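You operate a simulated robot arm through the tools that you are given. There is no shell and no other tool. Be economical: measure what you need, move in short steps, check, and stop when the job is done.

The job below is to be done with a simulated robot arm. You get a single attempt, and the scene is never put back.

Task
Take the wax tray and put it on the drip shelf under the drum taps. Fetch the board ply from the top of the vice bench and set it on the wiper bench. Push the file drawer shut. The order is free.

The check looks at the end state, three seconds after you hand in, the way a careful person would. Anything else that was tipped, shoved, dropped, spilled or broken makes it a failure.

Robot
A 7-joint arm with a vacuum gripper on a trunk, on a base that drives. Base frame: it is fixed to the floor where the robot stands at the start and does not move with it; the origin is under the middle of the robot, x ahead of it, y to its left, z up. Units: mm, degrees, N and s.
With the tool pointing down near the work surface it reaches from about 140 to 820 mm from the robot's upright axis, wherever it stands. Its first joint turns from -166.0 to 166.0 degrees. Places, roughly: board ply [3000, 9500, 750]; drip shelf under the drum taps [800, 2600, 600]; file drawer [3900, 13700, 700]; wiper bench [2200, 9600, 800]. Payload 1.88 kg.
Tool frame: the origin (TCP) lies in the middle of the cups' lips, and z points out of the cups. The gripper has 1 cup of 32 mm across, covering 32 by 32 mm (tool x, y); the bellows give 14 mm. With the vacuum on, a cup seals on a smooth face that it is pressed against (1 to 4 N); it does not hold porous or soft things. The pull reaches 41 N.
Orientation is told as [roll, pitch, yaw] about the base's x, y, z axes, in that order, counted from this pose: with the cups facing straight down, the tool's x points along the base's -x, its y along +y and its z along -z.

Tools
- The arm moves only by the tool send_rows. Its argument "motion" is a list of rows, each a list of 7 numbers: the shift along the tool's x, y, z in mm, then the turn, a rotation vector about the tool's x, y, z in degrees, then the vacuum: 1 switches it on, 0 off. In form: [[tx, ty, tz, rx, ry, rz, suction], ...]. A call has 1 to 10 rows; each row is the pose to reach, as a shift and turn from the pose commanded when the call began, along the tool's axes at that moment. A row lasts 0.2 s, in which the tool goes at most 50 mm and 8.6 degrees; a call with a longer step from one row to the next is refused whole, and so is a gripper value outside its range. A pose out of reach is approached as far as the arm can. The call stops where the force on the tool passes 40 N (or 10 N more than at its start, if that is more) or the arm is blocked; 0.2 s more then pass. The pull builds up within a second once a cup has sealed. Time passes only in rows, and 0.2 s behind the last, so rows that repeat a pose give it time. The reply holds the time, the measured pose of the TCP, the force on the tool along the base axes and the pull of the vacuum, in the units named above and with some noise, with the torque about the TCP (base axes, N m) and any sound that the robot's microphone picked up.
- Cameras (640 x 400 px; columns grow to the right, rows downward): "scene" is now at [19.7, 180.2, 1590.7]; the picture's right is [-0.01, -1.00, 0.00], its down [-0.60, 0.00, -0.80] and it looks along [0.80, -0.01, -0.60] (base axes); focal length 270 px, centre (320, 200). "wrist" rides on the gripper at [82, 14, -216] in the tool frame; the picture's right is [-0.17, 0.99, 0.00], its down [-0.91, -0.15, -0.37] and it looks along [-0.37, -0.06, 0.93] (tool axes); focal length 243 px, centre (320, 200).
- camera(camera): a new picture of that camera. The clock stands still meanwhile.
- move_column(by): slides the trunk up (or, below 0, down) by that many mm; the arm and the scene camera ride with it, the base frame stays. It gives what a move gives, with no picture.
- base_move(legs): drives the robot by 1 to 6 legs, each [ahead, left, turn to the left] in mm, mm and degrees, along the robot's own axes; the way and the turn of a leg run together, so that a leg with both is an arc; at most 1500 mm and 180 degrees a leg. The arm and the cameras ride along, it lands a little off, and it stops where it bumps. It gives what a move gives.
- head_to(pan, tilt): turns the head with the scene camera to pan (to the left, within 155 degrees either way) and tilt (down, from -29 to 69), counted from straight ahead of the robot. It gives what a move gives.
- pixel_to_xyz(camera, pixels): for up to 12 pixels [column, row] of the newest picture of that camera ("zoom" is the newest enlarged one), the place [x, y, z] in the base frame of the surface seen there, good to about 3 mm, but the place of the scene camera against the robot may be out by one fixed shift of up to 25 mm in any direction. The clock stands still meanwhile.
- zoom(camera, box): a new picture of the part [left, top, right, bottom] of that camera's present view, enlarged. The clock stands still meanwhile.
- sign_off(): hands the job in; it is judged then, once.

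Go step by step. Measure first, check grasps and placings, and put right what went wrong. The budget is 110 turns and 98 pictures, counting those below and the enlarged ones. Unless the task says otherwise, let go and move clear before handing in, and close with one line.

The tools are called after ">>>" as name(argument=value, ...) on one line, values as JSON. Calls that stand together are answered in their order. send_rows: Moves the arm, as the interface text tells. Its arguments: {"type":"object","properties":{"motion":{"type":"array","items":{"type":"array","items":{"type":"number"}}}},"required":["motion"]} The other tools are called the same way: move_column (by) slides the trunk up or down; base_move (legs) drives the base; head_to (pan, tilt) turns the head that bears the scene camera; camera (camera) takes a picture; pixel_to_xyz (camera, pixels) gives the place of the surface under pixels of a picture; zoom (camera, box) takes an enlarged picture of a part of a camera's view; sign_off () hands the job in.

At the start:

```text
time_s: 0.0
eef_pos: [510.5, 87.0, 1115.8]
ee_rot: [0.0, 0.0, 0.1]
contact_force: [-0.3, -0.3, -0.5]
torque: [0.0, 0.0, -0.06]
pull: 0.0
trunk travel left (down, up): [-525.0, 65.0]
robot x, y, heading: [1.9, 3.4, -0.1]
head pan, tilt: [-0.4, 37.2]
```

scene: 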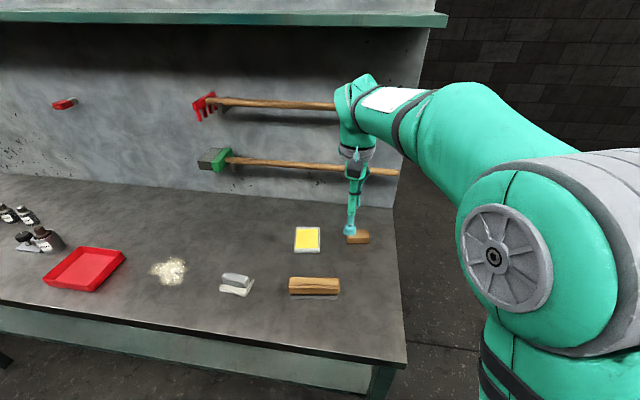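
wrist: 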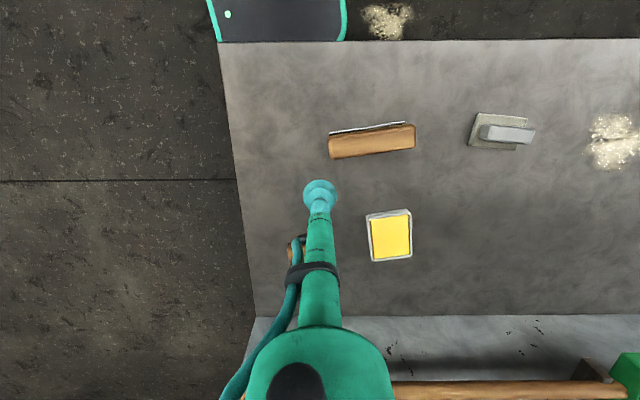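

The scene shows a yellow-filled little tray at (307,239) and a red tray at (85,268). I'll zoom in on both to tell which is the wax tray and measure them.

>>> zoom(camera="scene", box=[200, 200, 400, 325])

>>> zoom(camera="scene", box=[0, 180, 200, 305])

>>> pixel_to_xyz(camera="scene", pixels=[[307, 239], [297, 229], [318, 229], [319, 251], [296, 250], [358, 238], [85, 268], [200, 300]])

>>> pixel_to_xyz(camera="wrist", pixels=[[390, 236], [370, 216], [409, 211], [412, 257], [372, 261], [350, 290]])

```text
3.20 times, centred on (300, 262) of scene
```

zoom: 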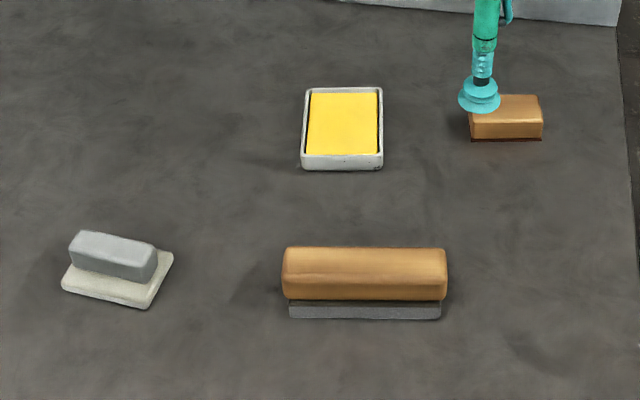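

```text
3.20 times, centred on (100, 242) of scene
```

zoom: 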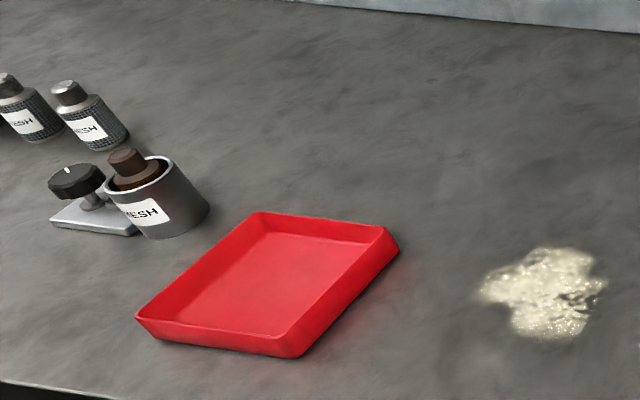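

```text
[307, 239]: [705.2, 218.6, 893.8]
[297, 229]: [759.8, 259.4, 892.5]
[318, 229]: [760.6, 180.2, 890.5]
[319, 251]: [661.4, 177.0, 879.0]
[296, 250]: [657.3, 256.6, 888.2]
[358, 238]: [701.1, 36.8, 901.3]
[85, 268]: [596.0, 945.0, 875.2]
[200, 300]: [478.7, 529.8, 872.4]
```

```text
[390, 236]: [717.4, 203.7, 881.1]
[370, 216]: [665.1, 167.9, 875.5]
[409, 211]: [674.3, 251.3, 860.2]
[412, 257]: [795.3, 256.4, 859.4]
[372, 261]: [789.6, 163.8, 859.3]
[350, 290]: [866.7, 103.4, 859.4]
```

The yellow item looks like a wax-filled tray (about 100x80 mm, top near z 880 by the wrist camera). Before grasping I'll look around to know the room and rule out other candidates.

>>> head_to(pan=75, tilt=15)

>>> camera(camera="scene")

>>> head_to(pan=140, tilt=15)

>>> camera(camera="scene")

```text
time_s: 1.5
eef_pos: [510.8, 85.8, 1116.5]
ee_rot: [0.0, 0.0, 0.0]
contact_force: [0.0, -0.2, 0.8]
torque: [0.02, 0.02, 0.04]
pull: 0.3
trunk travel left (down, up): [-525.0, 65.0]
robot x, y, heading: [-0.2, -0.0, -0.1]
head pan, tilt: [75.0, 15.0]
```

```text
93 pictures are left
```

scene: 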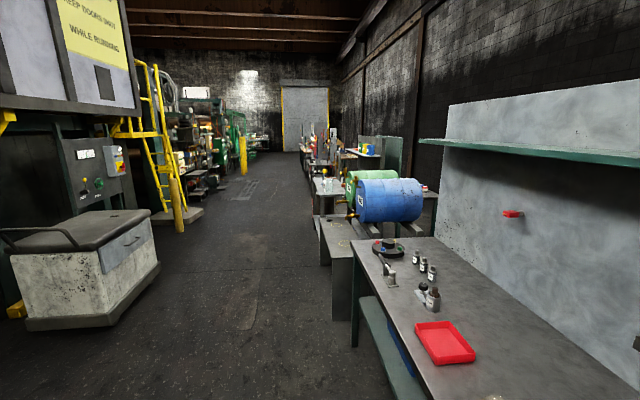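

```text
time_s: 2.8
eef_pos: [511.2, 86.4, 1115.8]
ee_rot: [-0.1, 0.0, 0.0]
contact_force: [-0.4, -0.9, 0.4]
torque: [0.0, -0.01, 0.0]
pull: 0.0
trunk travel left (down, up): [-525.0, 65.0]
robot x, y, heading: [-4.7, 1.1, -0.1]
head pan, tilt: [140.0, 15.0]
```

```text
92 pictures are left
```

scene: 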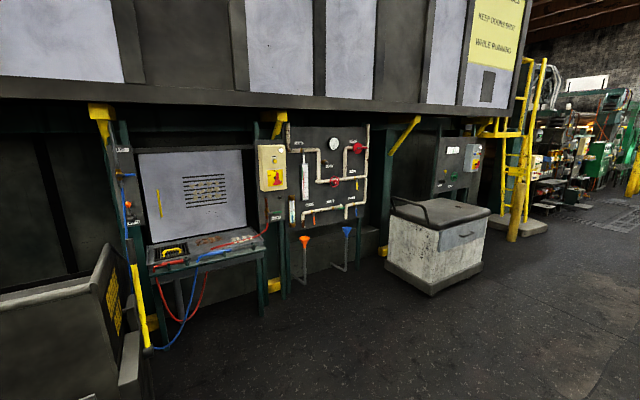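

The drums sit further along at about (370,200) with a low shelf in front at (340,235). I'll zoom there.

>>> head_to(pan=75, tilt=15)

>>> zoom(camera="scene", box=[290, 120, 450, 320])

>>> pixel_to_xyz(camera="scene", pixels=[[338, 235], [322, 220], [340, 255], [390, 200], [345, 215], [340, 300], [300, 300], [200, 320], [325, 185], [400, 260], [250, 200]])

```text
time_s: 4.2
eef_pos: [512.1, 86.7, 1117.4]
ee_rot: [0.0, 0.0, 0.0]
contact_force: [0.5, 0.3, 0.0]
torque: [0.0, -0.03, 0.02]
pull: 0.1
trunk travel left (down, up): [-525.0, 65.0]
robot x, y, heading: [-0.9, -3.0, -0.1]
head pan, tilt: [75.0, 15.0]
```

```text
2.00 times, centred on (370, 220) of scene
```

zoom: 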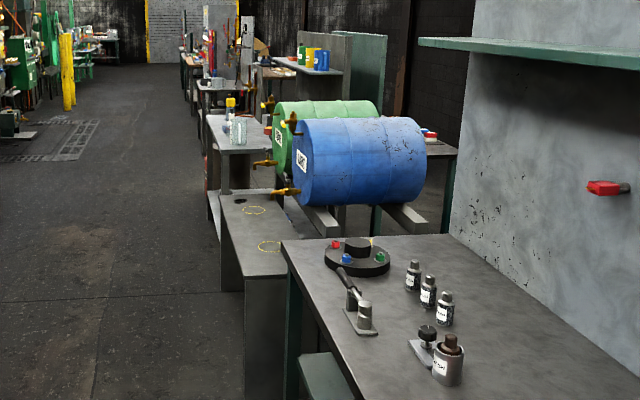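

```text
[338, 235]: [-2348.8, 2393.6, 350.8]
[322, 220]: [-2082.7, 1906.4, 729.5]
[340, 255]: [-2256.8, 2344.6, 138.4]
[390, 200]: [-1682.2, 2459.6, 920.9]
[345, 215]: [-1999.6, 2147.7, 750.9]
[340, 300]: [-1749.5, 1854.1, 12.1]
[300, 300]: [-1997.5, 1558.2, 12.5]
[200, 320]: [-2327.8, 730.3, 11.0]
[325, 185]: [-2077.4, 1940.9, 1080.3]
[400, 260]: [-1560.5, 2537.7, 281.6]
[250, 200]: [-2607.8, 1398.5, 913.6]
```

Those readings used the earlier view; I'll measure through the zoom picture. The shelf shows two yellow rings at (255,210) and (270,245) under the taps.

>>> pixel_to_xyz(camera="zoom", pixels=[[252, 210], [268, 246], [222, 198], [228, 290], [284, 270], [285, 190], [262, 162], [240, 201], [225, 130], [282, 240], [400, 236], [110, 250]])

>>> head_to(pan=0, tilt=37)

```text
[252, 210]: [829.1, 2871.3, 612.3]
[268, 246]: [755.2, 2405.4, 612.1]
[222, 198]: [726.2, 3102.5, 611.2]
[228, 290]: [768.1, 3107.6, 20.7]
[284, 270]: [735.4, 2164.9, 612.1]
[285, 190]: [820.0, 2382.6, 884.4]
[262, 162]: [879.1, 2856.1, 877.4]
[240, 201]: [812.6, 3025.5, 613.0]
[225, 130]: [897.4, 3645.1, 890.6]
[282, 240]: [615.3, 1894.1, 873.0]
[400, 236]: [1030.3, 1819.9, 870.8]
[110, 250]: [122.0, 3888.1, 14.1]
```

```text
time_s: 5.7
eef_pos: [510.8, 85.6, 1116.2]
ee_rot: [-0.1, 0.0, -0.1]
contact_force: [-0.4, -0.7, -0.1]
torque: [-0.01, -0.01, 0.03]
pull: 0.0
trunk travel left (down, up): [-525.0, 65.0]
robot x, y, heading: [-0.8, 0.6, 0.1]
head pan, tilt: [0.0, 37.0]
```

The shelf is at about z 600 with rings near (829,2871) and (755,2405). Now I'll hover over the wax tray and look with the wrist camera.

>>> send_rows(motion=[[-40, 24, 30, 0, 0, 0, 0], [-80, 48, 60, 0, 0, 0, 0], [-120, 72, 90, 0, 0, 0, 0], [-160, 96, 120, 0, 0, 0, 0], [-205, 118, 150, 0, 0, 0, 0], [-205, 118, 180, 0, 0, 0, 0], [-205, 118, 180, 0, 0, 0, 0]])

>>> camera(camera="wrist")

```text
refused: row 1 steps farther than a row can; nothing moved
```

```text
90 pictures are left
```

wrist: 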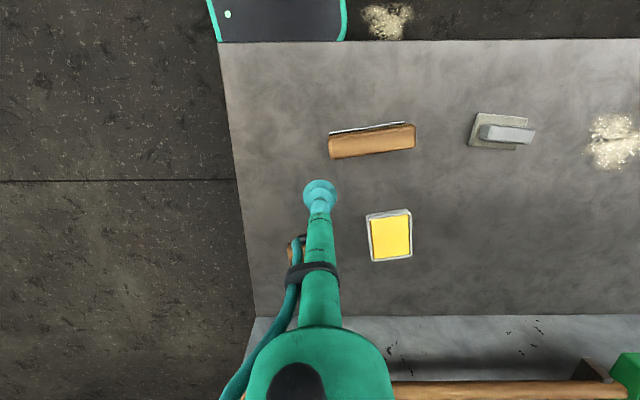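

The first step was over 50 mm, so I'll use smaller steps.

>>> send_rows(motion=[[-30, 18, 25, 0, 0, 0, 0], [-60, 36, 50, 0, 0, 0, 0], [-90, 54, 75, 0, 0, 0, 0], [-120, 72, 100, 0, 0, 0, 0], [-150, 90, 125, 0, 0, 0, 0], [-180, 108, 150, 0, 0, 0, 0], [-205, 118, 180, 0, 0, 0, 0], [-205, 118, 180, 0, 0, 0, 0]])

>>> camera(camera="wrist")

```text
time_s: 7.5
eef_pos: [716.7, 203.4, 935.6]
ee_rot: [0.0, 0.0, 0.0]
contact_force: [1.0, -0.1, -0.5]
torque: [-0.02, 0.0, 0.03]
pull: 0.1
trunk travel left (down, up): [-525.0, 65.0]
robot x, y, heading: [0.8, 0.3, 0.1]
head pan, tilt: [0.0, 37.0]
```

```text
89 pictures are left
```

wrist: 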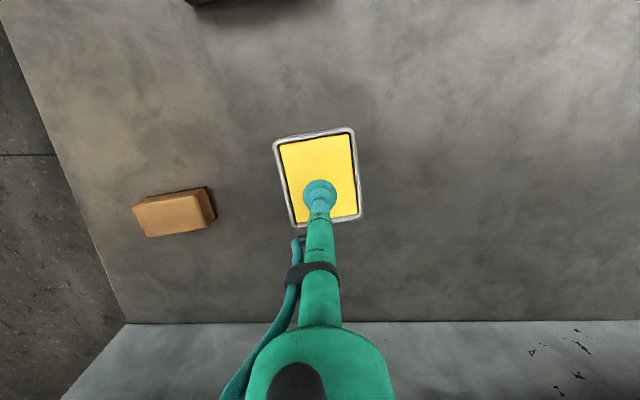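

>>> pixel_to_xyz(camera="wrist", pixels=[[276, 142], [353, 130], [360, 217], [294, 225], [318, 160], [286, 145], [349, 135], [356, 212], [300, 220], [240, 180]])

```text
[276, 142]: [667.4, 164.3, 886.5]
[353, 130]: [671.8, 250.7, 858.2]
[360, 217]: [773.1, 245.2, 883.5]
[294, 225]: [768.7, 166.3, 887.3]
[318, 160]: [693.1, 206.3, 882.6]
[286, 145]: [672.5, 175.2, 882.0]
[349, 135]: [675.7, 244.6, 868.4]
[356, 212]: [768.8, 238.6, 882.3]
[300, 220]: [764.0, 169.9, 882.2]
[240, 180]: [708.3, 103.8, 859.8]
```

The wax face is at z≈882 with tray centre (720,206). I'm descending gently with vacuum on.

>>> send_rows(motion=[[-3, 2, 20, 0, 0, 0, 1], [-3, 2, 40, 0, 0, 0, 1], [-3, 2, 48, 0, 0, 0, 1], [-3, 2, 53, 0, 0, 0, 1], [-3, 2, 56, 0, 0, 0, 1], [-3, 2, 58, 0, 0, 0, 1], [-3, 2, 58, 0, 0, 0, 1], [-3, 2, 58, 0, 0, 0, 1], [-3, 2, 58, 0, 0, 0, 1]])

```text
time_s: 9.5
eef_pos: [719.7, 206.5, 879.7]
ee_rot: [0.1, -0.2, 0.0]
contact_force: [-0.8, -1.3, 19.3]
torque: [-0.01, 0.08, -0.27]
pull: 40.6
trunk travel left (down, up): [-525.0, 65.0]
robot x, y, heading: [1.3, 1.2, 0.2]
head pan, tilt: [0.0, 37.0]
```

Pull is 40.6 N, so it sealed. I'll lift and check.

>>> send_rows(motion=[[0, 0, -5, 0, 0, 0, 1], [0, 0, -15, 0, 0, 0, 1], [0, 0, -30, 0, 0, 0, 1], [0, 0, -50, 0, 0, 0, 1], [0, 0, -75, 0, 0, 0, 1], [0, 0, -100, 0, 0, 0, 1], [0, 0, -100, 0, 0, 0, 1]])

>>> camera(camera="wrist")

```text
time_s: 11.1
eef_pos: [719.3, 207.6, 977.7]
ee_rot: [0.0, 0.0, 0.0]
contact_force: [-0.7, 0.8, -5.7]
torque: [0.01, 0.01, 0.0]
pull: 40.5
trunk travel left (down, up): [-525.0, 65.0]
robot x, y, heading: [-0.5, -0.5, -0.0]
head pan, tilt: [0.0, 37.0]
```

```text
88 pictures are left
```

wrist: 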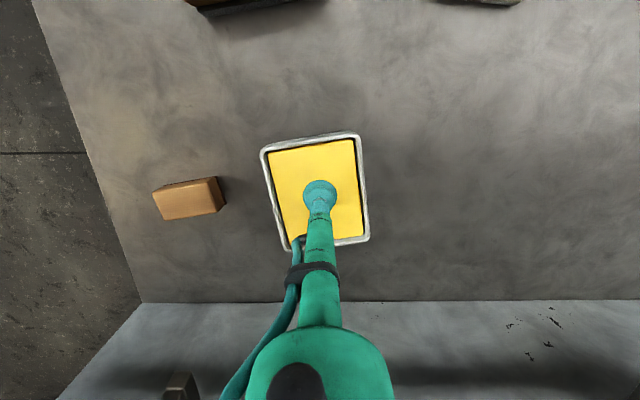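

The tray is held level, and the load reads about 0.6 kg. I'll raise and retract it, then drive left to the drums.

>>> send_rows(motion=[[0, 0, -40, 0, 0, 0, 1], [0, 0, -80, 0, 0, 0, 1], [30, -10, -115, 0, 0, 0, 1], [65, -30, -140, 0, 0, 0, 1], [100, -55, -160, 0, 0, 0, 1], [135, -80, -170, 0, 0, 0, 1], [170, -105, -170, 0, 0, 0, 1], [205, -130, -170, 0, 0, 0, 1], [240, -155, -170, 0, 0, 0, 1], [270, -180, -170, 0, 0, 0, 1]])

>>> head_to(pan=80, tilt=40)

>>> camera(camera="scene")

```text
time_s: 13.3
eef_pos: [447.5, 25.6, 1148.5]
ee_rot: [0.0, 0.0, 0.0]
contact_force: [-0.1, -0.1, -5.4]
torque: [0.01, -0.01, 0.0]
pull: 40.7
trunk travel left (down, up): [-525.0, 65.0]
robot x, y, heading: [-1.2, 0.7, -0.3]
head pan, tilt: [0.0, 37.0]
```

```text
time_s: 14.8
eef_pos: [448.5, 27.2, 1148.6]
ee_rot: [0.0, 0.0, 0.0]
contact_force: [-0.9, 0.5, -6.4]
torque: [-0.01, 0.05, -0.02]
pull: 40.7
trunk travel left (down, up): [-525.0, 65.0]
robot x, y, heading: [1.6, -0.2, 0.0]
head pan, tilt: [80.0, 40.0]
```

```text
87 pictures are left
```

scene: 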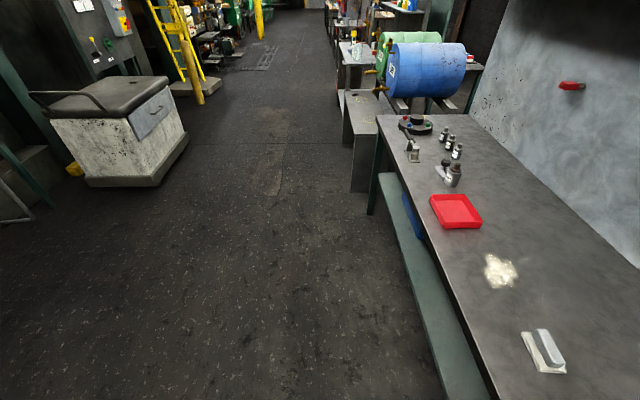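

>>> pixel_to_xyz(camera="scene", pixels=[[355, 95], [346, 96], [376, 120], [345, 140], [377, 140], [400, 175], [460, 310], [490, 380], [355, 185], [130, 185], [350, 45], [360, 88]])

```text
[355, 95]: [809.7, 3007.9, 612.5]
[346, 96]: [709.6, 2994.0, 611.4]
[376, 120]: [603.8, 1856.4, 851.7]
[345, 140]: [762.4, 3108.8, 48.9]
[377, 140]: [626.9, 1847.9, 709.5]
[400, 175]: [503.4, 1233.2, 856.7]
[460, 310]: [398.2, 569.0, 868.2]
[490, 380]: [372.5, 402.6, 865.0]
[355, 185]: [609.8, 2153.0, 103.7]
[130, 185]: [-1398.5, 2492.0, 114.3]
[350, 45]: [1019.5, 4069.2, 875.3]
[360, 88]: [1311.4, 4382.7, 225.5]
```

The bench runs about 9° off my axis, and the shelf's front edge is near x≈640 at y≈2400. I'll drive left in front of it, staying about 440 mm off.

>>> base_move(legs=[[0, 1200, 0], [200, 1200, 0]])

>>> head_to(pan=0, tilt=45)

>>> camera(camera="scene")

>>> camera(camera="wrist")

```text
time_s: 26.6
eef_pos: [648.0, 2419.0, 1148.9]
ee_rot: [0.0, -0.1, -0.2]
contact_force: [0.0, 0.0, -5.5]
torque: [0.04, 0.02, 0.0]
pull: 40.7
trunk travel left (down, up): [-525.0, 65.0]
robot x, y, heading: [199.3, 2393.6, -0.2]
head pan, tilt: [80.0, 40.0]
```

```text
time_s: 28.1
eef_pos: [648.0, 2420.4, 1148.1]
ee_rot: [0.0, -0.1, -0.1]
contact_force: [-0.3, -0.2, -6.1]
torque: [0.01, -0.01, -0.01]
pull: 40.1
trunk travel left (down, up): [-525.0, 65.0]
robot x, y, heading: [200.8, 2392.6, 0.1]
head pan, tilt: [0.0, 45.0]
```

```text
86 pictures are left
```

scene: 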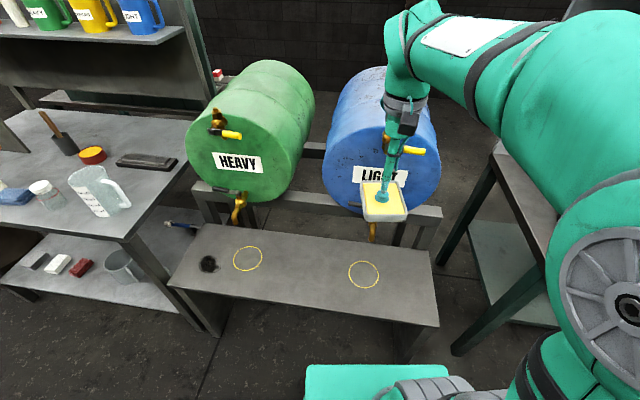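

```text
85 pictures are left
```

wrist: 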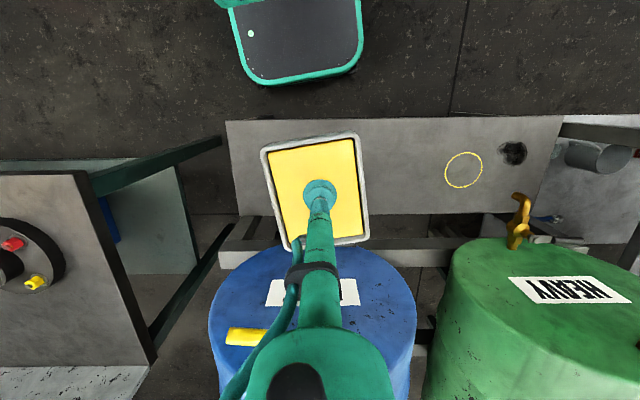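

The shelf is clear apart from the dark object at (208,264). I'll measure the rings, taps and edges.

>>> pixel_to_xyz(camera="scene", pixels=[[363, 274], [247, 258], [305, 262], [372, 240], [373, 225], [237, 222], [240, 200], [205, 228], [430, 255], [437, 322], [172, 284], [208, 264]])

>>> pixel_to_xyz(camera="wrist", pixels=[[463, 170], [400, 170], [400, 122], [400, 212], [514, 153], [520, 240], [524, 195], [230, 150]])

```text
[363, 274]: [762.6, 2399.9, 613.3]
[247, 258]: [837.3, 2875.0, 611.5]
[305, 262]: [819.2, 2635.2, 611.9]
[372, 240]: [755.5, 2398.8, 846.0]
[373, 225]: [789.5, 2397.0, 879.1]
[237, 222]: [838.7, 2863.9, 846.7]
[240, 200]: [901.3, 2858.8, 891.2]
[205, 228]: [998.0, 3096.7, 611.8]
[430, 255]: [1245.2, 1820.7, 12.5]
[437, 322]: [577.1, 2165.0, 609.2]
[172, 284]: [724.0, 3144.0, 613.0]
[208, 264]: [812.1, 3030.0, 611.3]
```

```text
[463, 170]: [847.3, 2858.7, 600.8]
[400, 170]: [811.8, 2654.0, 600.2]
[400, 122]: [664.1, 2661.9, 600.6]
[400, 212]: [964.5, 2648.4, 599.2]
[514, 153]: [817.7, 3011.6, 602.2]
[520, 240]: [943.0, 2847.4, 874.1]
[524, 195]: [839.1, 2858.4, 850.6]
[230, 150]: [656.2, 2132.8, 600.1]
```

The shelf top is z≈600 by the wrist camera, and the tap spouts hang at z≈834 directly over the rings. I'll set the tray between the rings near (770,2640), clear of the taps, so I'll shift left and lower the trunk.

>>> base_move(legs=[[0, 240, 0]])

>>> move_column(by=-300)

>>> camera(camera="wrist")

>>> camera(camera="scene")

```text
time_s: 29.9
eef_pos: [649.8, 2658.5, 1147.9]
ee_rot: [0.0, 0.0, -0.3]
contact_force: [0.8, -1.1, -5.6]
torque: [-0.03, -0.01, -0.05]
pull: 40.1
trunk travel left (down, up): [-525.0, 65.0]
robot x, y, heading: [198.0, 2632.4, -0.3]
head pan, tilt: [0.0, 45.0]
```

```text
time_s: 32.9
eef_pos: [648.7, 2658.3, 848.7]
ee_rot: [-0.1, 0.0, -0.4]
contact_force: [0.2, -0.1, -6.4]
torque: [0.01, 0.02, 0.02]
pull: 41.0
trunk travel left (down, up): [-225.0, 365.0]
robot x, y, heading: [199.9, 2630.2, -0.4]
head pan, tilt: [0.0, 45.0]
```

```text
84 pictures are left
```

wrist: 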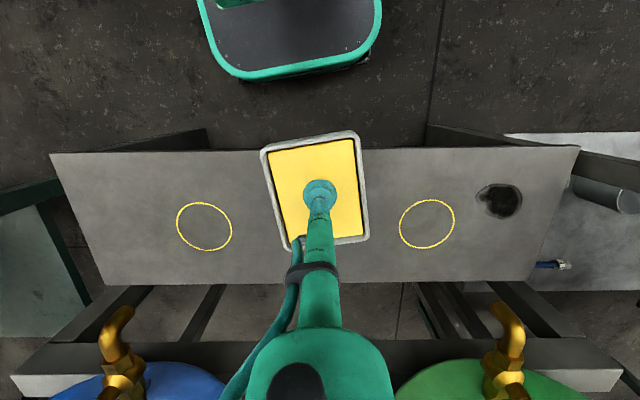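

```text
83 pictures are left
```

scene: 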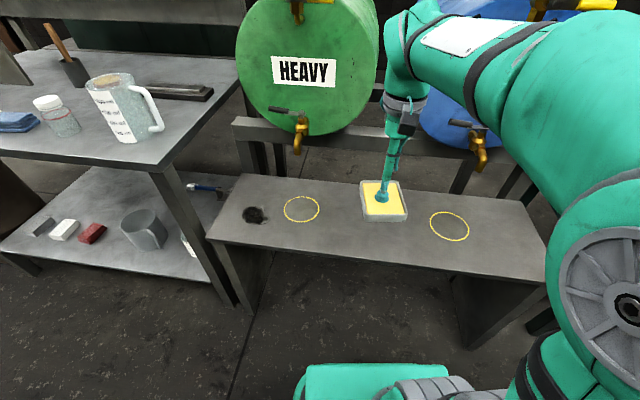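

The way between the taps is clear. I'll go forward about 120 mm and down to just above the shelf.

>>> send_rows(motion=[[-25, 0, 20, 0, 0, 0, 1], [-50, 0, 45, 0, 0, 0, 1], [-75, 0, 75, 0, 0, 0, 1], [-100, -4, 105, 0, 0, 0, 1], [-120, -8, 135, 0, 0, 0, 1], [-120, -10, 165, 0, 0, 0, 1], [-120, -10, 190, 0, 0, 0, 1], [-120, -10, 205, 0, 0, 0, 1], [-120, -10, 205, 0, 0, 0, 1]])

>>> camera(camera="scene")

```text
time_s: 34.9
eef_pos: [769.3, 2648.4, 642.3]
ee_rot: [0.0, 0.1, -0.3]
contact_force: [-0.3, 0.6, -5.8]
torque: [0.03, -0.02, 0.01]
pull: 40.6
trunk travel left (down, up): [-225.0, 365.0]
robot x, y, heading: [201.4, 2635.3, 0.1]
head pan, tilt: [0.0, 45.0]
```

```text
82 pictures are left
```

scene: 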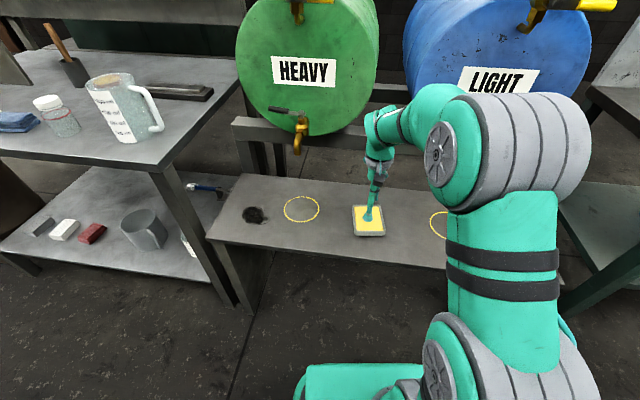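

The tray hovers just above the shelf between the rings. I'm lowering until contact.

>>> send_rows(motion=[[0, 0, 8, 0, 0, 0, 1], [0, 0, 14, 0, 0, 0, 1], [0, 0, 18, 0, 0, 0, 1], [0, 0, 20, 0, 0, 0, 1], [0, 0, 20, 0, 0, 0, 1]])

```text
time_s: 36.1
eef_pos: [768.4, 2648.9, 623.9]
ee_rot: [0.0, 0.0, -0.3]
contact_force: [0.8, -0.9, -5.6]
torque: [0.0, 0.0, -0.02]
pull: 40.9
trunk travel left (down, up): [-225.0, 365.0]
robot x, y, heading: [199.9, 2635.6, -0.2]
head pan, tilt: [0.0, 45.0]
```

>>> send_rows(motion=[[0, 0, 1.5, 0, 0, 0, 1], [0, 0, 3, 0, 0, 0, 1], [0, 0, 4, 0, 0, 0, 1], [0, 0, 4, 0, 0, 0, 1]])

```text
time_s: 37.1
eef_pos: [769.4, 2648.3, 622.1]
ee_rot: [0.0, -0.2, -0.3]
contact_force: [-4.1, -0.9, 16.5]
torque: [-0.02, 0.11, -0.2]
pull: 40.4
trunk travel left (down, up): [-225.0, 365.0]
robot x, y, heading: [201.3, 2632.3, -0.4]
head pan, tilt: [0.0, 45.0]
```

The force reversed to +16 N, so the tray rests on the shelf. I'll ease off, release and back straight up.

>>> send_rows(motion=[[0, 0, -2, 0, 0, 0, 1], [0, 0, -2, 0, 0, 0, 0], [0, 0, -2, 0, 0, 0, 0], [0, 0, -2, 0, 0, 0, 0], [0, 0, -2, 0, 0, 0, 0], [0, 0, -2, 0, 0, 0, 0], [0, 0, -6, 0, 0, 0, 0], [0, 0, -15, 0, 0, 0, 0], [0, 0, -40, 0, 0, 0, 0]])

>>> camera(camera="wrist")

```text
time_s: 39.1
eef_pos: [770.2, 2648.0, 658.9]
ee_rot: [0.1, -0.1, -0.3]
contact_force: [-0.1, -0.2, -0.6]
torque: [-0.04, -0.03, 0.0]
pull: 0.1
trunk travel left (down, up): [-225.0, 365.0]
robot x, y, heading: [200.7, 2635.3, -0.0]
head pan, tilt: [0.0, 45.0]
```

```text
81 pictures are left
```

wrist: 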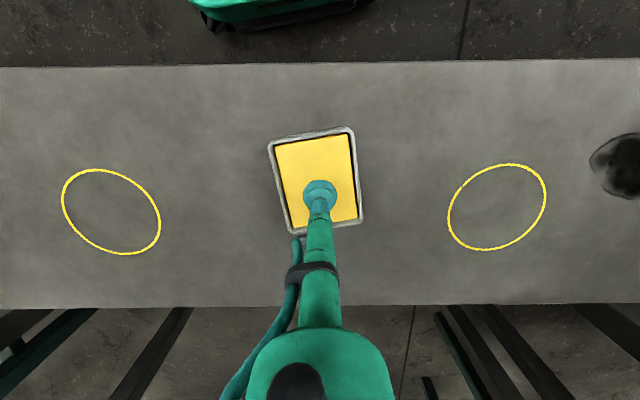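

The tray sits released between the rings. I'll retract the arm the way it came, raise the trunk, and look down the aisle.

>>> send_rows(motion=[[0, 0, -40, 0, 0, 0, 0], [0, 0, -80, 0, 0, 0, 0], [20, 0, -120, 0, 0, 0, 0], [50, 0, -155, 0, 0, 0, 0], [85, 0, -185, 0, 0, 0, 0], [120, 0, -200, 0, 0, 0, 0], [165, 0, -210, 0, 0, 0, 0], [210, 0, -220, 0, 0, 0, 0], [250, 0, -220, 0, 0, 0, 0], [250, 0, -220, 0, 0, 0, 0]])

>>> move_column(by=300)

>>> head_to(pan=70, tilt=20)

>>> camera(camera="scene")

```text
time_s: 41.3
eef_pos: [519.0, 2648.7, 879.5]
ee_rot: [0.1, 0.0, -0.2]
contact_force: [0.5, -0.4, -0.3]
torque: [-0.01, 0.03, 0.01]
pull: 0.1
trunk travel left (down, up): [-225.0, 365.0]
robot x, y, heading: [202.6, 2636.4, 0.0]
head pan, tilt: [0.0, 45.0]
```

```text
time_s: 44.3
eef_pos: [518.8, 2649.7, 1180.0]
ee_rot: [0.1, 0.0, -0.2]
contact_force: [-0.2, 0.1, -0.5]
torque: [0.02, -0.02, -0.03]
pull: 0.1
trunk travel left (down, up): [-525.0, 65.0]
robot x, y, heading: [201.3, 2635.6, -0.2]
head pan, tilt: [0.0, 45.0]
```

```text
time_s: 45.7
eef_pos: [519.6, 2649.4, 1179.7]
ee_rot: [-0.1, 0.0, -0.3]
contact_force: [0.8, -0.2, 0.2]
torque: [0.01, 0.03, 0.03]
pull: 0.0
trunk travel left (down, up): [-525.0, 65.0]
robot x, y, heading: [199.8, 2635.3, -0.4]
head pan, tilt: [70.0, 20.0]
```

```text
80 pictures are left
```

scene: 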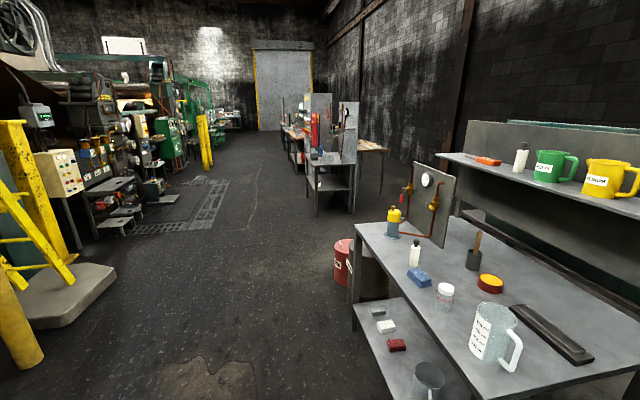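

>>> zoom(camera="scene", box=[230, 70, 430, 230])

>>> pixel_to_xyz(camera="scene", pixels=[[335, 270], [355, 222], [320, 200], [360, 150], [380, 150], [295, 150], [285, 130], [210, 185], [200, 165], [110, 270], [335, 170], [270, 180]])

```text
2.50 times, centred on (330, 150) of scene
```

zoom: 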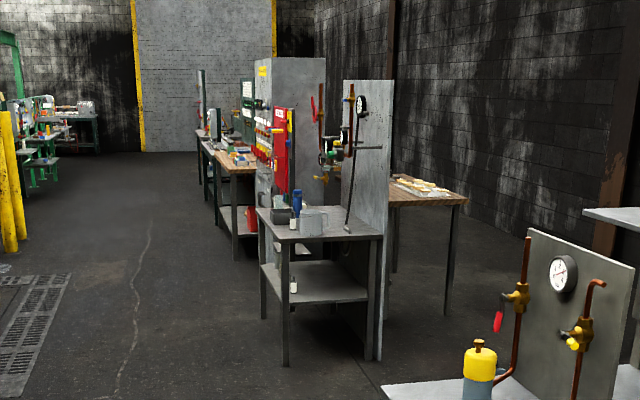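

```text
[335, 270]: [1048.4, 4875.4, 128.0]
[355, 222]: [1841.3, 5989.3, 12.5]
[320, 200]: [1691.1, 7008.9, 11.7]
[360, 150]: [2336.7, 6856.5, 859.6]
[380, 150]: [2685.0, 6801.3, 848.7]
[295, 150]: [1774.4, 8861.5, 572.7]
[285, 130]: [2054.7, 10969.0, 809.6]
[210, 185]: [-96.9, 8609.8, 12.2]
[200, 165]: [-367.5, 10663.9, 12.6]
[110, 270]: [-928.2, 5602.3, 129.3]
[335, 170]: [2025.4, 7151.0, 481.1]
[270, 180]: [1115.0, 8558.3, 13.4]
```

The aisle is open along x≈200–1000. I'll drive on toward the vice bench area in legs, then look.

>>> base_move(legs=[[0, 1400, 0], [150, 1400, 0], [350, 1400, 0], [350, 1300, 0]])

>>> head_to(pan=40, tilt=20)

>>> camera(camera="scene")

```text
time_s: 72.5
eef_pos: [1481.4, 8139.8, 1180.8]
ee_rot: [0.0, 0.0, -1.7]
contact_force: [0.0, -1.1, 0.3]
torque: [-0.02, 0.02, -0.02]
pull: 0.0
trunk travel left (down, up): [-525.0, 65.0]
robot x, y, heading: [1163.6, 8132.3, -1.5]
head pan, tilt: [70.0, 20.0]
```

```text
time_s: 73.5
eef_pos: [1482.3, 8140.5, 1181.2]
ee_rot: [0.1, 0.0, -1.7]
contact_force: [-0.2, -0.6, -0.6]
torque: [0.04, -0.01, -0.01]
pull: 0.0
trunk travel left (down, up): [-525.0, 65.0]
robot x, y, heading: [1161.1, 8131.7, -1.6]
head pan, tilt: [40.0, 20.0]
```

```text
78 pictures are left
```

scene: 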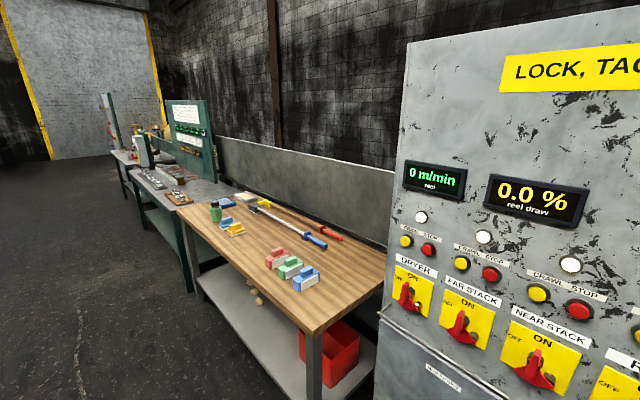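

A wooden bench with coloured wiper blocks is at (270,250), probably the wiper bench. I'll measure it and find the vice bench.

>>> pixel_to_xyz(camera="scene", pixels=[[315, 330], [383, 275], [178, 205], [245, 190], [330, 270], [220, 140], [390, 170], [400, 330], [180, 180], [150, 165], [100, 250], [60, 160]])

>>> zoom(camera="scene", box=[90, 80, 350, 300])

>>> head_to(pan=5, tilt=15)

>>> camera(camera="scene")

>>> head_to(pan=-45, tilt=15)

>>> camera(camera="scene")

```text
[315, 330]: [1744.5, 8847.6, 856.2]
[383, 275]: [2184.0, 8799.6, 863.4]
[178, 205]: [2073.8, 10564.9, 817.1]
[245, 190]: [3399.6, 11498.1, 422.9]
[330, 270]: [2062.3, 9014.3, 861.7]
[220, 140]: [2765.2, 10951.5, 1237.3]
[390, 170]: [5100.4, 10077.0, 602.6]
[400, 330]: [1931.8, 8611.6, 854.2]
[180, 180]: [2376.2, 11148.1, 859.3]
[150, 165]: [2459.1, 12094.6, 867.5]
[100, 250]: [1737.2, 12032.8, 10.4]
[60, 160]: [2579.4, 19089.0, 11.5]
```

```text
1.82 times, centred on (220, 190) of scene
```

zoom: 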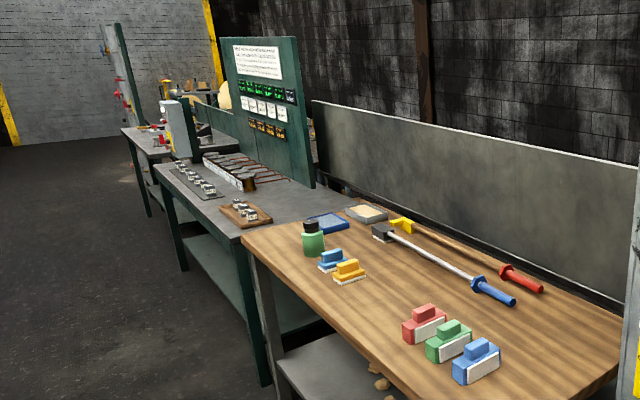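

```text
time_s: 74.5
eef_pos: [1481.4, 8141.1, 1180.5]
ee_rot: [0.0, -0.1, -1.8]
contact_force: [0.6, -0.5, 0.2]
torque: [0.03, 0.03, 0.02]
pull: 0.1
trunk travel left (down, up): [-525.0, 65.0]
robot x, y, heading: [1163.6, 8134.8, -1.5]
head pan, tilt: [5.0, 15.0]
```

```text
76 pictures are left
```

scene: 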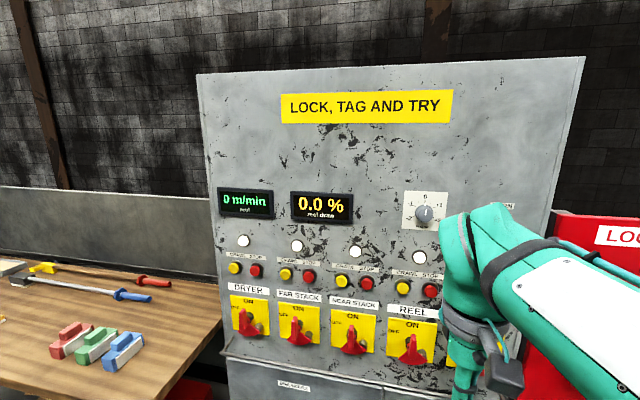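

```text
time_s: 75.7
eef_pos: [1480.9, 8140.6, 1179.3]
ee_rot: [0.0, 0.1, -1.7]
contact_force: [-0.2, 0.3, -0.3]
torque: [0.03, 0.02, 0.01]
pull: 0.1
trunk travel left (down, up): [-525.0, 65.0]
robot x, y, heading: [1165.8, 8130.2, -1.5]
head pan, tilt: [-45.0, 15.0]
```

```text
75 pictures are left
```

scene: 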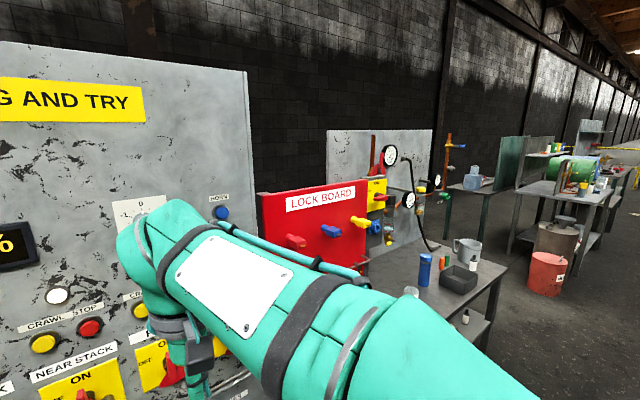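

The wooden bench is the wiper bench (front edge x≈1745 at y≈8850). The vice bench at x≈3000 must be behind the row, so I'll go back to the gap near y≈5500 and look for a way through.

>>> base_move(legs=[[-350, -1300, 0], [-300, -1250, 0]])

>>> head_to(pan=15, tilt=20)

>>> camera(camera="scene")

```text
time_s: 88.5
eef_pos: [745.7, 5618.9, 1181.1]
ee_rot: [0.0, 0.0, -2.0]
contact_force: [-1.2, 0.0, 0.6]
torque: [-0.02, 0.01, 0.04]
pull: 0.0
trunk travel left (down, up): [-525.0, 65.0]
robot x, y, heading: [425.4, 5613.4, -2.2]
head pan, tilt: [-45.0, 15.0]
```

```text
time_s: 89.8
eef_pos: [745.9, 5620.5, 1180.6]
ee_rot: [0.0, 0.0, -2.0]
contact_force: [-0.8, 0.0, 0.4]
torque: [0.02, -0.01, -0.02]
pull: 0.2
trunk travel left (down, up): [-525.0, 65.0]
robot x, y, heading: [426.2, 5614.4, -2.1]
head pan, tilt: [15.0, 20.0]
```

```text
74 pictures are left
```

scene: 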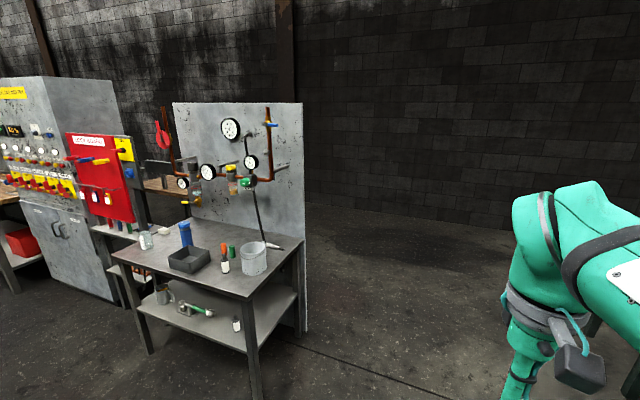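

There is a wide open gap to the right of the gauge bench. I'll measure it.

>>> pixel_to_xyz(camera="scene", pixels=[[305, 330], [255, 390], [400, 300], [400, 230], [320, 200], [500, 260], [360, 240], [390, 380], [480, 380]])

>>> head_to(pan=-25, tilt=30)

>>> camera(camera="scene")

```text
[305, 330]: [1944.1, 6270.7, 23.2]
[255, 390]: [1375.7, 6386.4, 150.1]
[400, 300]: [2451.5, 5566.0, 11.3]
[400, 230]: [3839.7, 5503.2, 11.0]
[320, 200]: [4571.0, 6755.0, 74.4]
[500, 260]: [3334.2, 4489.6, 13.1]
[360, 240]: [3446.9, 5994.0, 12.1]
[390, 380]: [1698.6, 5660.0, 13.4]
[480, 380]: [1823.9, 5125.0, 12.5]
```

```text
time_s: 90.8
eef_pos: [745.8, 5618.3, 1179.5]
ee_rot: [0.0, -0.1, -2.0]
contact_force: [-0.2, -0.1, 0.1]
torque: [0.0, -0.01, -0.02]
pull: 0.1
trunk travel left (down, up): [-525.0, 65.0]
robot x, y, heading: [427.8, 5616.8, -2.0]
head pan, tilt: [-25.0, 30.0]
```

```text
73 pictures are left
```

scene: 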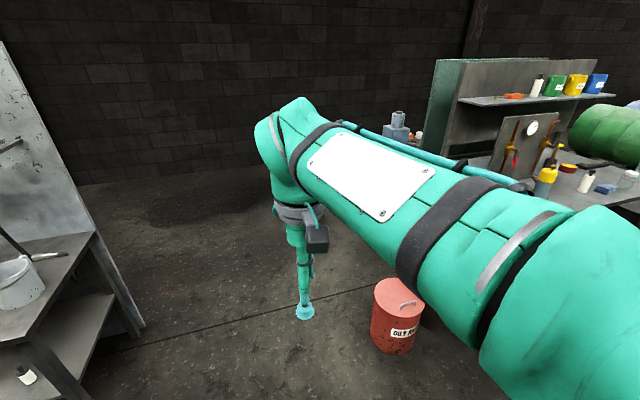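

>>> pixel_to_xyz(camera="scene", pixels=[[370, 335], [380, 285], [400, 352], [420, 250], [350, 310], [140, 320], [440, 150], [100, 360]])

```text
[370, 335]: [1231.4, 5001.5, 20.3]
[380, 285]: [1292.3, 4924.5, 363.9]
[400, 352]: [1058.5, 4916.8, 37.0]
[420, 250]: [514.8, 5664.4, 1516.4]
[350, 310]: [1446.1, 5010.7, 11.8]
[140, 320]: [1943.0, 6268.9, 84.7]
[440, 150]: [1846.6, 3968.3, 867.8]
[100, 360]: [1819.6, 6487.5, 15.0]
```

The gap spans y≈5010–6260, centred on me. I'll drive straight through to x≈3350 and look left.

>>> base_move(legs=[[1450, 50, 2], [1400, 0, 0]])

>>> head_to(pan=85, tilt=20)

>>> camera(camera="scene")

```text
time_s: 104.6
eef_pos: [3601.6, 5674.7, 1179.7]
ee_rot: [-0.1, -0.1, 0.8]
contact_force: [0.1, -0.3, 0.8]
torque: [-0.02, 0.03, -0.01]
pull: 0.0
trunk travel left (down, up): [-525.0, 65.0]
robot x, y, heading: [3283.4, 5651.0, 1.0]
head pan, tilt: [-25.0, 30.0]
```

```text
time_s: 106.5
eef_pos: [3600.6, 5673.9, 1179.8]
ee_rot: [0.0, -0.1, 0.8]
contact_force: [-0.3, 0.2, -0.8]
torque: [0.0, -0.03, 0.0]
pull: 0.0
trunk travel left (down, up): [-525.0, 65.0]
robot x, y, heading: [3281.9, 5654.1, 0.8]
head pan, tilt: [85.0, 20.0]
```

```text
72 pictures are left
```

scene: 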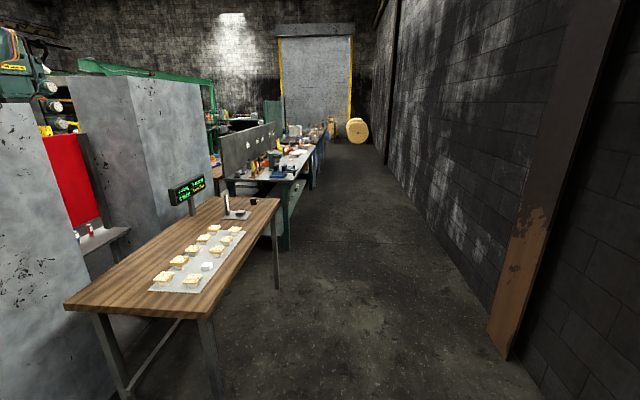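

>>> pixel_to_xyz(camera="scene", pixels=[[200, 318], [275, 285], [290, 245], [490, 330], [330, 200], [390, 165], [288, 175], [302, 160], [265, 165], [356, 135], [440, 240]])

>>> zoom(camera="scene", box=[210, 80, 380, 210])

```text
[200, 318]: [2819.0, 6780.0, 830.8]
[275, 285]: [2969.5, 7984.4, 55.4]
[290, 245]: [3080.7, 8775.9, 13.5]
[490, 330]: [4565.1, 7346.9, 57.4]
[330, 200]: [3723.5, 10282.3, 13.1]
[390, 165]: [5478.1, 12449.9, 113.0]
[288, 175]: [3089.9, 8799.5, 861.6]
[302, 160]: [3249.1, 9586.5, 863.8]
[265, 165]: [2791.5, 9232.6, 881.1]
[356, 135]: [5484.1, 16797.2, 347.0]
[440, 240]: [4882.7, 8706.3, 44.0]
```

```text
3.08 times, centred on (295, 145) of scene
```

zoom: 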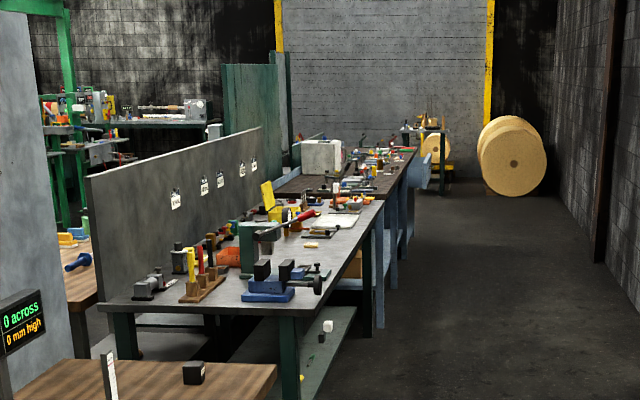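

The vice bench (vices, sheets) runs along x≈3090–3250 for y 8800–9600, and the alley to its right is open. I'll drive up alongside it.

>>> base_move(legs=[[480, 1350, 0], [80, 1300, 0], [100, 900, 0]])

>>> head_to(pan=135, tilt=30)

>>> camera(camera="scene")

```text
time_s: 124.0
eef_pos: [4187.8, 9220.1, 1181.2]
ee_rot: [0.0, 0.1, 1.4]
contact_force: [0.7, -0.2, 0.0]
torque: [0.02, 0.0, 0.02]
pull: 0.0
trunk travel left (down, up): [-525.0, 65.0]
robot x, y, heading: [3867.2, 9192.0, 1.1]
head pan, tilt: [85.0, 20.0]
```

```text
time_s: 125.2
eef_pos: [4189.5, 9218.6, 1181.3]
ee_rot: [0.0, 0.0, 1.5]
contact_force: [-0.1, 0.3, 0.2]
torque: [0.01, 0.01, 0.02]
pull: 0.0
trunk travel left (down, up): [-525.0, 65.0]
robot x, y, heading: [3870.6, 9196.0, 1.4]
head pan, tilt: [135.0, 30.0]
```

```text
70 pictures are left
```

scene: 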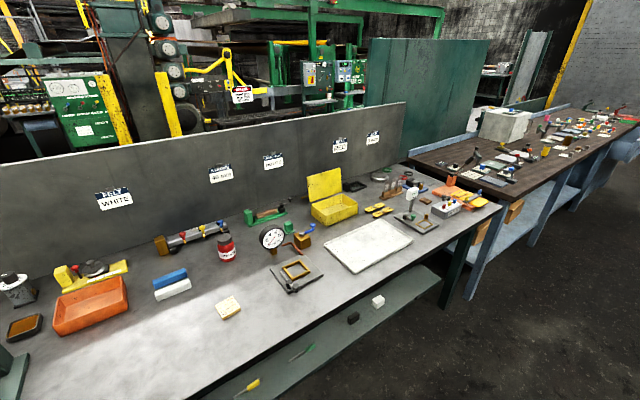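

Lots of items here, with labels on the back panel. I'll zoom in to find the board ply.

>>> zoom(camera="scene", box=[80, 120, 280, 245])

>>> zoom(camera="scene", box=[260, 120, 500, 270])

>>> zoom(camera="scene", box=[0, 230, 240, 400])

>>> pixel_to_xyz(camera="scene", pixels=[[370, 245], [228, 307], [330, 240], [385, 220], [408, 238], [350, 270], [320, 345], [500, 212], [295, 277], [430, 245], [90, 305], [410, 160]])

```text
3.20 times, centred on (180, 182) of scene
```

zoom: 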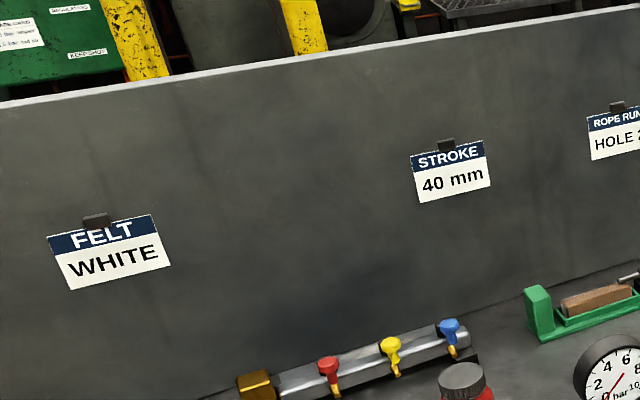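

```text
2.67 times, centred on (380, 195) of scene
```

zoom: 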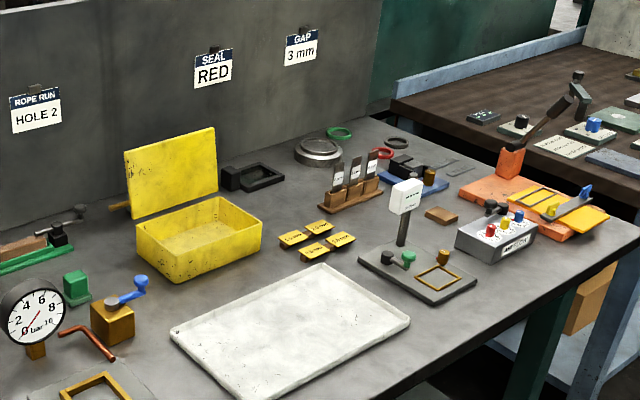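

```text
2.35 times, centred on (120, 315) of scene
```

zoom: 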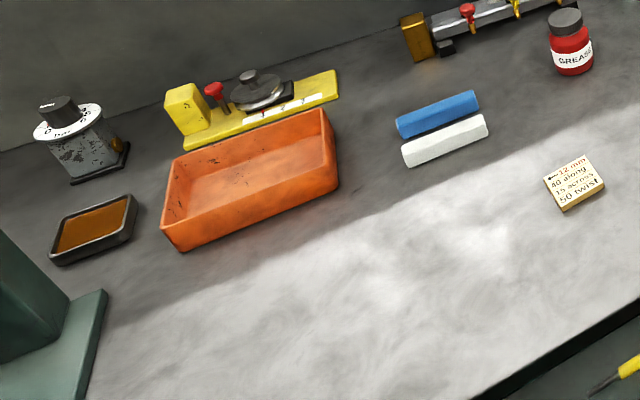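

```text
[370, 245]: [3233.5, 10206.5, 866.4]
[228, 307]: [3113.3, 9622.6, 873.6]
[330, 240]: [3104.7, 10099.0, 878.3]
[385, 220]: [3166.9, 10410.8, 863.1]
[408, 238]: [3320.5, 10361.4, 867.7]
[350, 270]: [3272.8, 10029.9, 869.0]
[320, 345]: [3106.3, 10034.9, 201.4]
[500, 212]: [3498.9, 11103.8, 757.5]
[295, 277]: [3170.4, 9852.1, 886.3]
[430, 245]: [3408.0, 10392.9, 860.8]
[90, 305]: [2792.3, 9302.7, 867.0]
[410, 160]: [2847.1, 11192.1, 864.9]
```

Candidates so far: the white sheet at (3234,10206) and the inscribed block at (3113,9622). I'll turn the robot to face the bench and see the rest of it.

>>> base_move(legs=[[0, 0, 168]])

>>> head_to(pan=15, tilt=35)

>>> camera(camera="scene")

>>> head_to(pan=-30, tilt=35)

>>> camera(camera="scene")

```text
time_s: 132.4
eef_pos: [3554.2, 9244.9, 1180.2]
ee_rot: [0.0, -0.1, 167.7]
contact_force: [-0.1, 0.1, 0.4]
torque: [0.03, -0.01, -0.01]
pull: 0.1
trunk travel left (down, up): [-525.0, 65.0]
robot x, y, heading: [3872.5, 9189.3, 167.7]
head pan, tilt: [135.0, 30.0]
```

```text
time_s: 134.4
eef_pos: [3554.2, 9247.3, 1180.4]
ee_rot: [0.1, 0.0, 167.7]
contact_force: [-0.1, -0.2, 0.4]
torque: [0.0, 0.01, 0.01]
pull: 0.1
trunk travel left (down, up): [-525.0, 65.0]
robot x, y, heading: [3866.7, 9190.2, 167.8]
head pan, tilt: [15.0, 35.0]
```

```text
66 pictures are left
```

scene: 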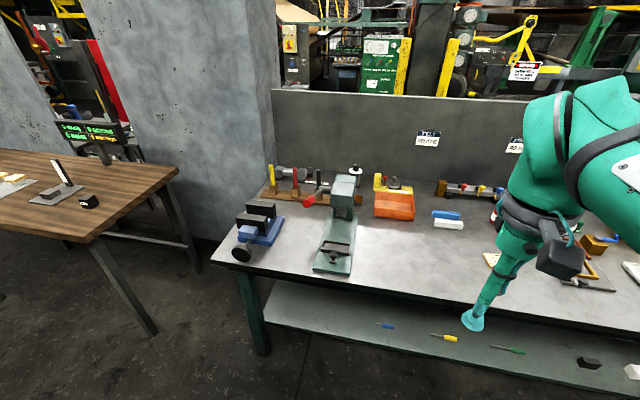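

```text
time_s: 135.6
eef_pos: [3554.6, 9246.6, 1181.0]
ee_rot: [0.0, 0.0, 167.7]
contact_force: [1.3, -0.3, -0.1]
torque: [0.01, -0.04, -0.03]
pull: 0.1
trunk travel left (down, up): [-525.0, 65.0]
robot x, y, heading: [3866.1, 9193.1, 167.5]
head pan, tilt: [-30.0, 35.0]
```

```text
65 pictures are left
```

scene: 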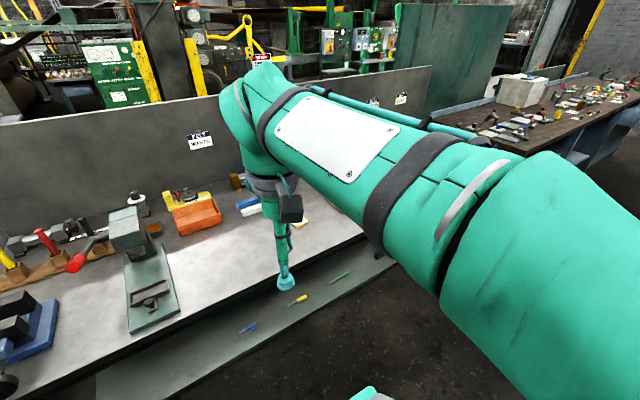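

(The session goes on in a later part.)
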